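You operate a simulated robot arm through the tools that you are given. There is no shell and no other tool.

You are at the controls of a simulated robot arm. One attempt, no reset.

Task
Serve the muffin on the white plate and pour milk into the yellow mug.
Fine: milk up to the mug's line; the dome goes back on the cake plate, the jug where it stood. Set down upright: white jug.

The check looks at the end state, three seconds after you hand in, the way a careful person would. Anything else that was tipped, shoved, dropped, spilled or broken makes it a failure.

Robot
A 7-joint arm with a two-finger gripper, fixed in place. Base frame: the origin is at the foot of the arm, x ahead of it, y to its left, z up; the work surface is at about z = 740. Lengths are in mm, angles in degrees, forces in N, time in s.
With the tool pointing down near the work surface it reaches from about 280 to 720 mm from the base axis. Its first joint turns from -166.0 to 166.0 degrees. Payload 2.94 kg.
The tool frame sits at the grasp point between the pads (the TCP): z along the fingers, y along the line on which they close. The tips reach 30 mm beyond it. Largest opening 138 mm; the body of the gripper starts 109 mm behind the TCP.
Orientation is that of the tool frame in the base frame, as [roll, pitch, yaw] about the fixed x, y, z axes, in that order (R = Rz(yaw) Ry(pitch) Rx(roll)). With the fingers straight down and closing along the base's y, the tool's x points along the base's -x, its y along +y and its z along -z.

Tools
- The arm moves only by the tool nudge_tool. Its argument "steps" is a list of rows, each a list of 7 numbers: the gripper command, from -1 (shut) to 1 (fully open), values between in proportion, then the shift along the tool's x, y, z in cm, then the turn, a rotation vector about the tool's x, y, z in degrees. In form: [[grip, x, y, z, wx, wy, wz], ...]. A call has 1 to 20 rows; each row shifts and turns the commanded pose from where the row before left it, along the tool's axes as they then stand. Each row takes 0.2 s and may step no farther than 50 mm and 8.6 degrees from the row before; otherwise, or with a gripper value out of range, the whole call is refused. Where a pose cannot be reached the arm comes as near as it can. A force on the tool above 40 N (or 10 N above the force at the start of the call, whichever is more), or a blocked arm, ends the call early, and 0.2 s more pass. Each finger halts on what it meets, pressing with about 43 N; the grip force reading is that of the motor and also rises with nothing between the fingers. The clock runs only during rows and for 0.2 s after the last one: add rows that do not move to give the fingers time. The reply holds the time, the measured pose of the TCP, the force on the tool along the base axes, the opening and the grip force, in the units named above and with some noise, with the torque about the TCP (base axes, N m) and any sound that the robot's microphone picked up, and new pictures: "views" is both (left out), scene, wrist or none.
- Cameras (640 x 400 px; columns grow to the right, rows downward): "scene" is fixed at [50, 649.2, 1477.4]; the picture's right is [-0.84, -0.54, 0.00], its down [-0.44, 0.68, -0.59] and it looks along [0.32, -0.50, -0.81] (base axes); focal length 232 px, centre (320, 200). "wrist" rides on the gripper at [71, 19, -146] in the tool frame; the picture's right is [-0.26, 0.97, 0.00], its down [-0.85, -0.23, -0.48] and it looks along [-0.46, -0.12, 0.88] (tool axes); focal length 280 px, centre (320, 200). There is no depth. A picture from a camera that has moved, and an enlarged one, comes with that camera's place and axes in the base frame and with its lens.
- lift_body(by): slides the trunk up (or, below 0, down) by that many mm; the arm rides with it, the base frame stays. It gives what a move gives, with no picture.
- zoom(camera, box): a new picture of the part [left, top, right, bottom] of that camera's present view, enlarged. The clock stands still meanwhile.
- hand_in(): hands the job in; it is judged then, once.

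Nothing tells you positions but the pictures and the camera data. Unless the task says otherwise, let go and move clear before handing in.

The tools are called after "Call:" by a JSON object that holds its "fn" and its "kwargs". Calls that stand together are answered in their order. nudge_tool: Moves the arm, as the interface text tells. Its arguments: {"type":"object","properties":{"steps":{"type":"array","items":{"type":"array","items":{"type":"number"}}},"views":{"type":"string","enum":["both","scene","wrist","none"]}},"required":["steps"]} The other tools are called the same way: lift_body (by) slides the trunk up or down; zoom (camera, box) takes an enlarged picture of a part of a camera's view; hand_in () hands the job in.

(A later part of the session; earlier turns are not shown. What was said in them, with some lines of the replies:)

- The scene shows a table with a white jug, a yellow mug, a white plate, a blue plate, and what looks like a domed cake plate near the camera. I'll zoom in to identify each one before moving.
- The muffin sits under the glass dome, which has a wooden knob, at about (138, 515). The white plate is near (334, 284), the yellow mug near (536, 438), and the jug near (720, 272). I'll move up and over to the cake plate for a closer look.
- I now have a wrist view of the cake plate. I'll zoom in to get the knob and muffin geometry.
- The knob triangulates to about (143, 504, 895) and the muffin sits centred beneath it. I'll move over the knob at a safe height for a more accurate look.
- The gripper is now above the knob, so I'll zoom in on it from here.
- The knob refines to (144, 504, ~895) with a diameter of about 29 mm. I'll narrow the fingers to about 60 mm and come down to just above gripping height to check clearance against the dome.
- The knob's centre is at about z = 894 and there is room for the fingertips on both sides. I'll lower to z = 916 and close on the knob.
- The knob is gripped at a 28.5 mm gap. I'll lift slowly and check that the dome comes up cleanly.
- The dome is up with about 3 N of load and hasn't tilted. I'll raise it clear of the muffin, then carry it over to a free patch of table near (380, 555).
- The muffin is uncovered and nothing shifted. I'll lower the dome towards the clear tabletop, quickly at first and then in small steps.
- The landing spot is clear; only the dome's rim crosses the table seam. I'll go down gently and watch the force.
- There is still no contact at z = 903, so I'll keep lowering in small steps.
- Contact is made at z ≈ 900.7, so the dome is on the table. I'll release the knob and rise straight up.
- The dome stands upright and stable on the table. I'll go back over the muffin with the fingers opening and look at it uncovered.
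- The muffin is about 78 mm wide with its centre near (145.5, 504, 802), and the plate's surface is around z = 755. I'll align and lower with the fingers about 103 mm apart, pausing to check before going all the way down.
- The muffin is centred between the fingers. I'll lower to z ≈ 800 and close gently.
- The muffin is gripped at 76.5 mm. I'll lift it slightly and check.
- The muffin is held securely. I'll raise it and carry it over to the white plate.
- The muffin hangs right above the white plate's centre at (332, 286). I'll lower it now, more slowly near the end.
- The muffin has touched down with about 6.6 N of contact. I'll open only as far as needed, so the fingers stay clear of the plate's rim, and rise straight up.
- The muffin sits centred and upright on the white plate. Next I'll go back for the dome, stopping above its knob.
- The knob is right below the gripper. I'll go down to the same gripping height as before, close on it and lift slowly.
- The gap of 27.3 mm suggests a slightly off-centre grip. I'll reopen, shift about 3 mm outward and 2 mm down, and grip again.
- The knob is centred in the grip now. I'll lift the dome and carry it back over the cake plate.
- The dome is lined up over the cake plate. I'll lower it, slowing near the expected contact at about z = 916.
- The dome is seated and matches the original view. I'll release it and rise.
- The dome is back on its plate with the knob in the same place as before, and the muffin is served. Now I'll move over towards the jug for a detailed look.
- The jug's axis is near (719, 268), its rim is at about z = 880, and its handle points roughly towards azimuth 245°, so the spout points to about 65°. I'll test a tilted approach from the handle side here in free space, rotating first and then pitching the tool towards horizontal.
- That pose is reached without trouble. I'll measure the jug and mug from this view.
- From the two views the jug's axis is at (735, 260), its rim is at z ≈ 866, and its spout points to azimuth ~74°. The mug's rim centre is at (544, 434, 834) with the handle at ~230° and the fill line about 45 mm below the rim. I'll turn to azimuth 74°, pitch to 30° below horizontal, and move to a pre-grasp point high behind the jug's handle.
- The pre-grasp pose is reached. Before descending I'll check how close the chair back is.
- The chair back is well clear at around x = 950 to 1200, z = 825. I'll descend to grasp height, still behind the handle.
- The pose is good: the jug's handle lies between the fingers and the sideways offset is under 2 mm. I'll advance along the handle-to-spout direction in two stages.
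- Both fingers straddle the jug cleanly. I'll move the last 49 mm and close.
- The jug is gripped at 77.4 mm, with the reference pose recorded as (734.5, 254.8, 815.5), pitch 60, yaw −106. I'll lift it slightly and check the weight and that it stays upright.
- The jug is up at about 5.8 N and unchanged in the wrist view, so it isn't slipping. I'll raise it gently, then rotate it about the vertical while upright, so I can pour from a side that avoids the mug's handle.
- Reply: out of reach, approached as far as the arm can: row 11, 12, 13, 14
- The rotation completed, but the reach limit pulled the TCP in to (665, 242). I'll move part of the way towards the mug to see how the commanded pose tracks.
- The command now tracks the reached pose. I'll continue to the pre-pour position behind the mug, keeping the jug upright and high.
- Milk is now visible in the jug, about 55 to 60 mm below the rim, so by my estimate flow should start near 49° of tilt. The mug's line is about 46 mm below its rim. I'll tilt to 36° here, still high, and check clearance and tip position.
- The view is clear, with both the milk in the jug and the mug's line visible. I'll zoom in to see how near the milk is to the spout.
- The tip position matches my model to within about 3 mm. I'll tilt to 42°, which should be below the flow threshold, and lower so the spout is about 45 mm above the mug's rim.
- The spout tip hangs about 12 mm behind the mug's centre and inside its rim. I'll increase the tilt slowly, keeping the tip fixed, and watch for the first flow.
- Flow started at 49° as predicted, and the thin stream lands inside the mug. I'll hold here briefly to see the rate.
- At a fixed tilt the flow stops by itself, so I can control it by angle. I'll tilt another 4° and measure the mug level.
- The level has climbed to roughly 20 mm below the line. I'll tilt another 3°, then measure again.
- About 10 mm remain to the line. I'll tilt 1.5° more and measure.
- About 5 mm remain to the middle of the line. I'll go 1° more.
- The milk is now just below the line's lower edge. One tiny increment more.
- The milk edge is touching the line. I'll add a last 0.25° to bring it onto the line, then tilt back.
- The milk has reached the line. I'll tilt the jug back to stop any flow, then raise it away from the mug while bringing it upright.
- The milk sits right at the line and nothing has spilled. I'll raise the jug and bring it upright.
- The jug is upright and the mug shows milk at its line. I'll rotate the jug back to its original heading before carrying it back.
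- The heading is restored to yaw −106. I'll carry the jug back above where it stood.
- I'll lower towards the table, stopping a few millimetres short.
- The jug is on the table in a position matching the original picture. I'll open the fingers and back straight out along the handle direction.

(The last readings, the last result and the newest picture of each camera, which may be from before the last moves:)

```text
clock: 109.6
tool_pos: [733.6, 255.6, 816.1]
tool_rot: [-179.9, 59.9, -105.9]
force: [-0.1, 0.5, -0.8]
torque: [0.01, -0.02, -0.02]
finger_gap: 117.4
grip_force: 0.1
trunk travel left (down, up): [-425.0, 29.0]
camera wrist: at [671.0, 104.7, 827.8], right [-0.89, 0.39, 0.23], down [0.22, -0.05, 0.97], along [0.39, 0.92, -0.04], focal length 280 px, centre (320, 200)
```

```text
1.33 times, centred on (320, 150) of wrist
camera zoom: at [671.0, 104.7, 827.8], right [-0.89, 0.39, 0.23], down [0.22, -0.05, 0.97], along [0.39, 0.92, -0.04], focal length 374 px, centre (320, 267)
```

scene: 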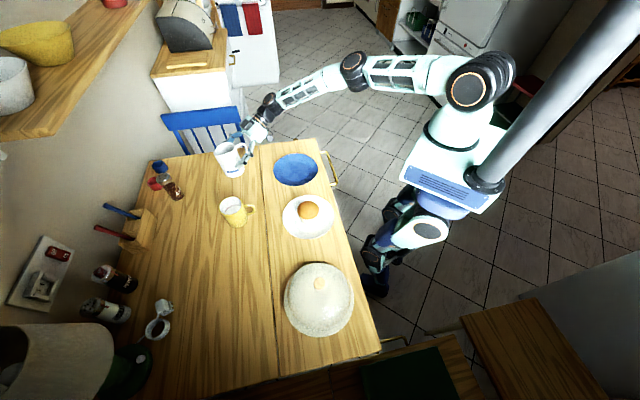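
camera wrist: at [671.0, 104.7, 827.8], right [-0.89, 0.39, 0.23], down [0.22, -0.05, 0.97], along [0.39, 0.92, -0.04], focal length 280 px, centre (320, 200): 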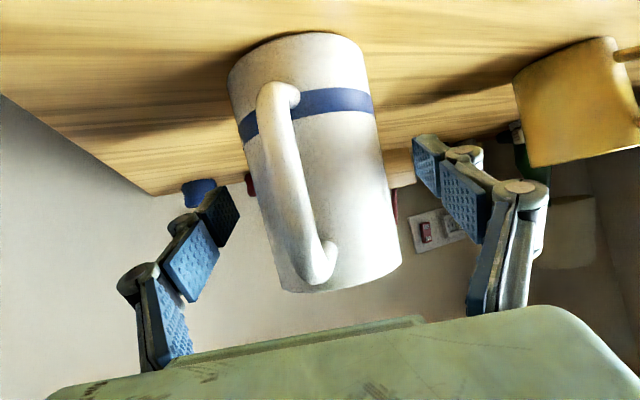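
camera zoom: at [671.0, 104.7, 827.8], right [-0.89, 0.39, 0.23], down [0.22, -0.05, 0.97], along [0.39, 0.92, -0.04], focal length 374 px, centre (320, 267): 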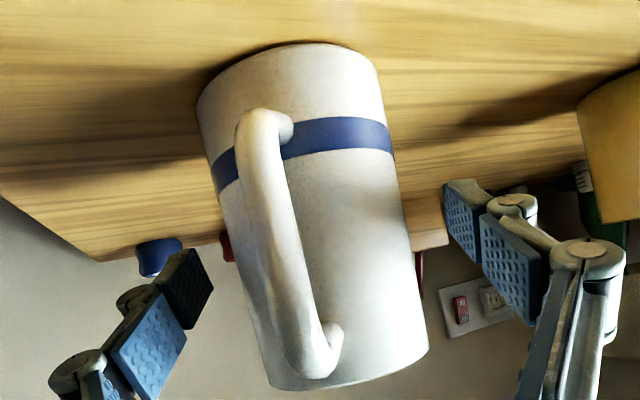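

The jug is released and standing where it was. I'll back straight out and then rise.

Call:
{"fn": "nudge_tool", "kwargs": {"steps": [[0.7, 0.6, 0, -1.04, 0, 0, 0], [0.7, 1.25, 0, -2.165, 0, 0, 0], [0.7, 1.25, 0, -2.165, 0, 0, 0], [0.7, 1.25, 0, -2.165, 0, 0, 0], [0.7, 1.25, 0, -2.165, 0, 0, 0], [0.7, 1.25, 0, -2.165, 0, 0, 0], [0.7, 1.25, 0, -2.165, 0, 0, 0], [0.7, 0, 0, 0, 0, 0, 0]], "views": "both"}}

Call:
{"fn": "zoom", "kwargs": {"camera": "scene", "box": [200, 130, 260, 190]}}

```text
clock: 111.4
tool_pos: [688.4, 97.6, 815.9]
tool_rot: [-179.9, 60.0, -105.8]
force: [0.3, -0.5, 0.0]
torque: [0.03, 0.0, -0.02]
finger_gap: 117.3
grip_force: 0.0
trunk travel left (down, up): [-425.0, 29.0]
camera wrist: at [625.9, -52.5, 828.4], right [-0.89, 0.39, 0.23], down [0.22, -0.05, 0.97], along [0.39, 0.92, -0.04], focal length 280 px, centre (320, 200)
```

scene: 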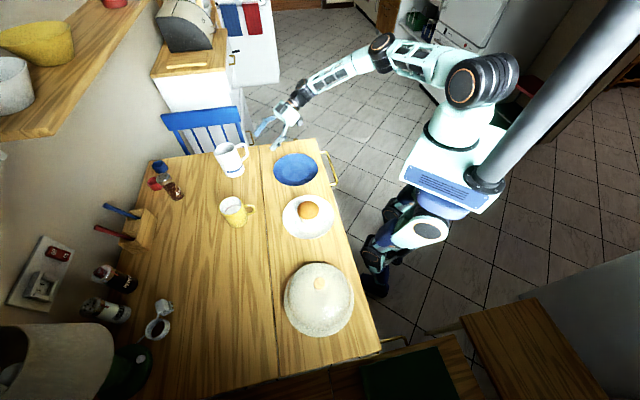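
wrist: 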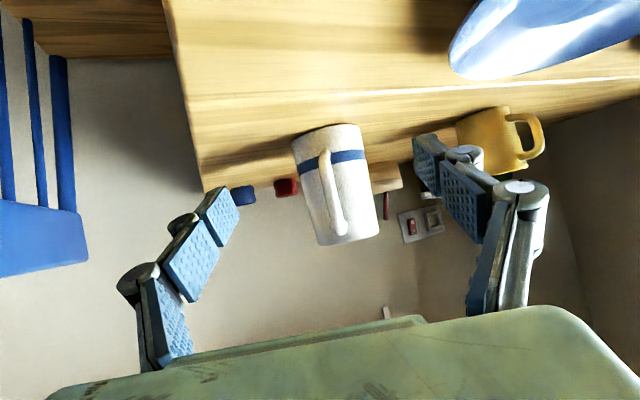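

```text
6.67 times, centred on (230, 160) of scene
camera zoom: at [50.0, 649.2, 1477.4], right [-0.84, -0.54, 0.0], down [-0.44, 0.68, -0.59], along [0.32, -0.5, -0.81], focal length 1549 px, centre (920, 467)
```

zoom: 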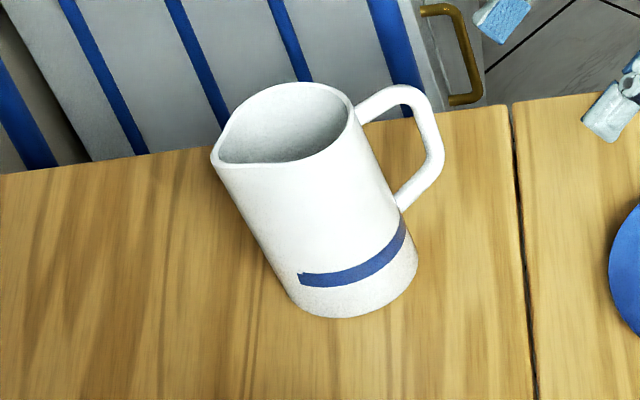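

The jug looks identical to the start. I'll rise clear and inspect the whole table.

Call:
{"fn": "nudge_tool", "kwargs": {"steps": [[0.7, -2.6, 0, -1.5, 0, 0, 0], [0.7, -2.6, 0, -1.5, 0, 0, 0], [0.7, -2.6, 0, -1.5, 0, 0, 0], [0.7, -2.6, 0, -1.5, 0, 0, 0], [0.7, -2.6, 0, -1.5, 0, 0, 0], [0.7, -2.6, 0, -1.5, 0, 0, 0], [0.7, 0, 0, 0, 0, 0, 0]], "views": "both"}}

Call:
{"fn": "zoom", "kwargs": {"camera": "scene", "box": [180, 120, 380, 245]}}

Call:
{"fn": "zoom", "kwargs": {"camera": "scene", "box": [227, 193, 257, 223]}}

Call:
{"fn": "zoom", "kwargs": {"camera": "scene", "box": [240, 230, 400, 350]}}

Call:
{"fn": "zoom", "kwargs": {"camera": "scene", "box": [0, 150, 240, 400]}}

```text
clock: 113.0
tool_pos: [689.9, 98.6, 996.8]
tool_rot: [-179.8, 59.9, -106.0]
force: [1.0, -1.0, -0.1]
torque: [0.0, -0.04, 0.03]
finger_gap: 117.2
grip_force: 0.0
trunk travel left (down, up): [-425.0, 29.0]
camera wrist: at [626.5, -50.2, 1009.2], right [-0.89, 0.39, 0.23], down [0.22, -0.05, 0.97], along [0.39, 0.92, -0.04], focal length 280 px, centre (320, 200)
```

scene: 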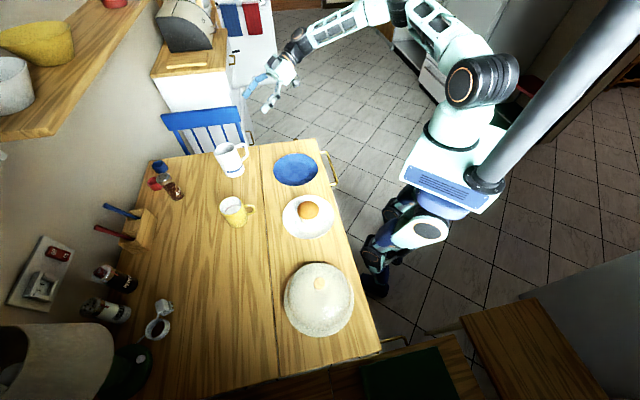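
wrist: 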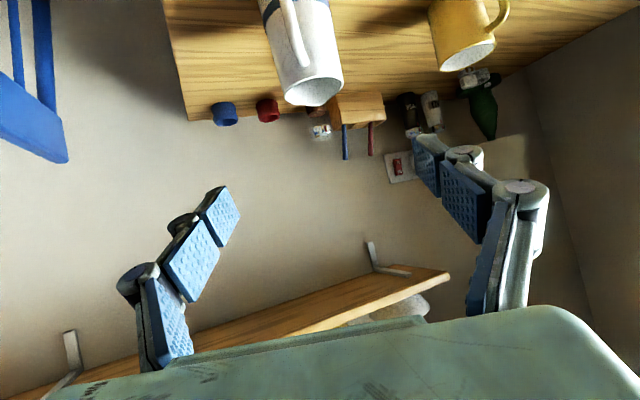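

```text
3.20 times, centred on (280, 182) of scene
camera zoom: at [50.0, 649.2, 1477.4], right [-0.84, -0.54, 0.0], down [-0.44, 0.68, -0.59], along [0.32, -0.5, -0.81], focal length 743 px, centre (448, 256)
```

zoom: 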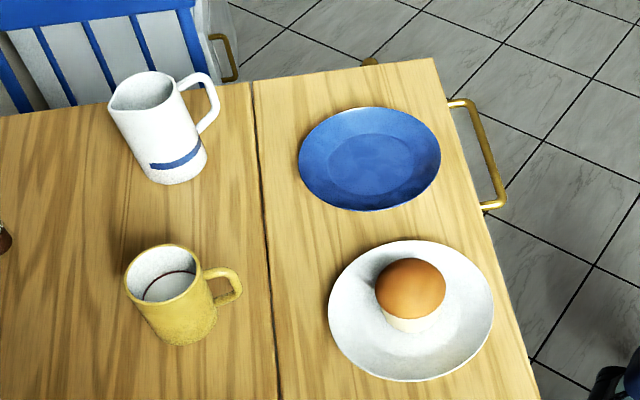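

```text
13.33 times, centred on (242, 208) of scene
camera zoom: at [50.0, 649.2, 1477.4], right [-0.84, -0.54, 0.0], down [-0.44, 0.68, -0.59], along [0.32, -0.5, -0.81], focal length 3097 px, centre (1360, 93)
```

zoom: 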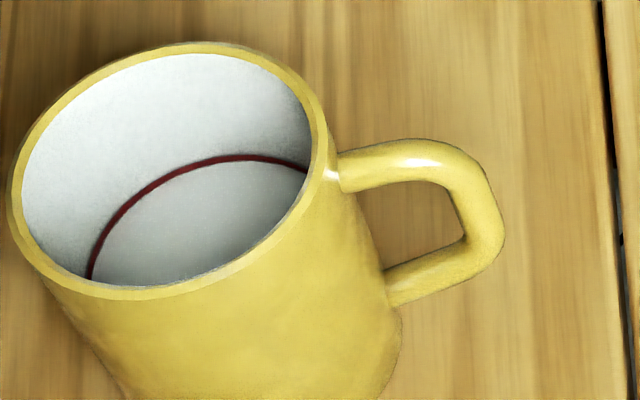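

```text
3.33 times, centred on (320, 290) of scene
camera zoom: at [50.0, 649.2, 1477.4], right [-0.84, -0.54, 0.0], down [-0.44, 0.68, -0.59], along [0.32, -0.5, -0.81], focal length 774 px, centre (320, -100)
```

zoom: 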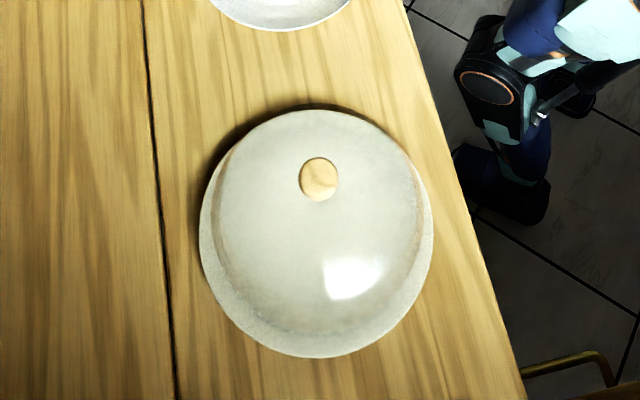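

```text
1.60 times, centred on (120, 275) of scene
camera zoom: at [50.0, 649.2, 1477.4], right [-0.84, -0.54, 0.0], down [-0.44, 0.68, -0.59], along [0.32, -0.5, -0.81], focal length 372 px, centre (640, 80)
```

zoom: 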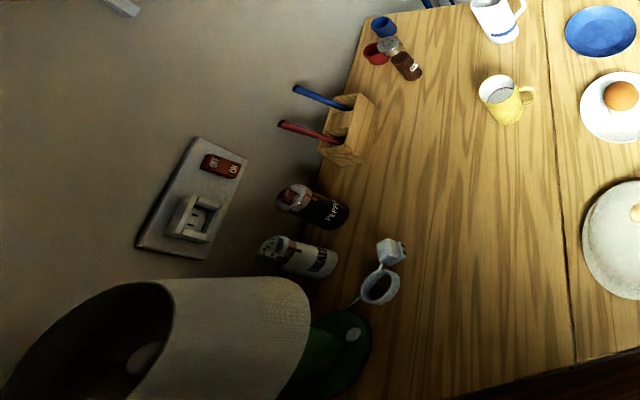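

Everything checks out: the muffin is upright on the white plate, the mug's milk is at its line, and the dome is on the cake plate. The jug stands upright where it was, there is no spill, and nothing else has moved. The gripper is empty and clear, so I'm handing in.

Call:
{"fn": "hand_in", "kwargs": {}}

```text
The job is handed in.
```

The job is handed in, and I don't have the check's verdict. In the last pictures, everything asked for was done and nothing else had moved or spilled:

- **Muffin:** it stands upright in the centre of the white plate.
- **Milk:** the yellow mug is filled right to its line. It was poured slowly over the jug's spout, and the table shows no spill.
- **Dome:** it is back on the cake plate, with the knob in the same place as before.
- **Jug:** the white jug stands upright where it started, and its position matches the first picture.

The gripper was empty and well clear of the table when I handed in.
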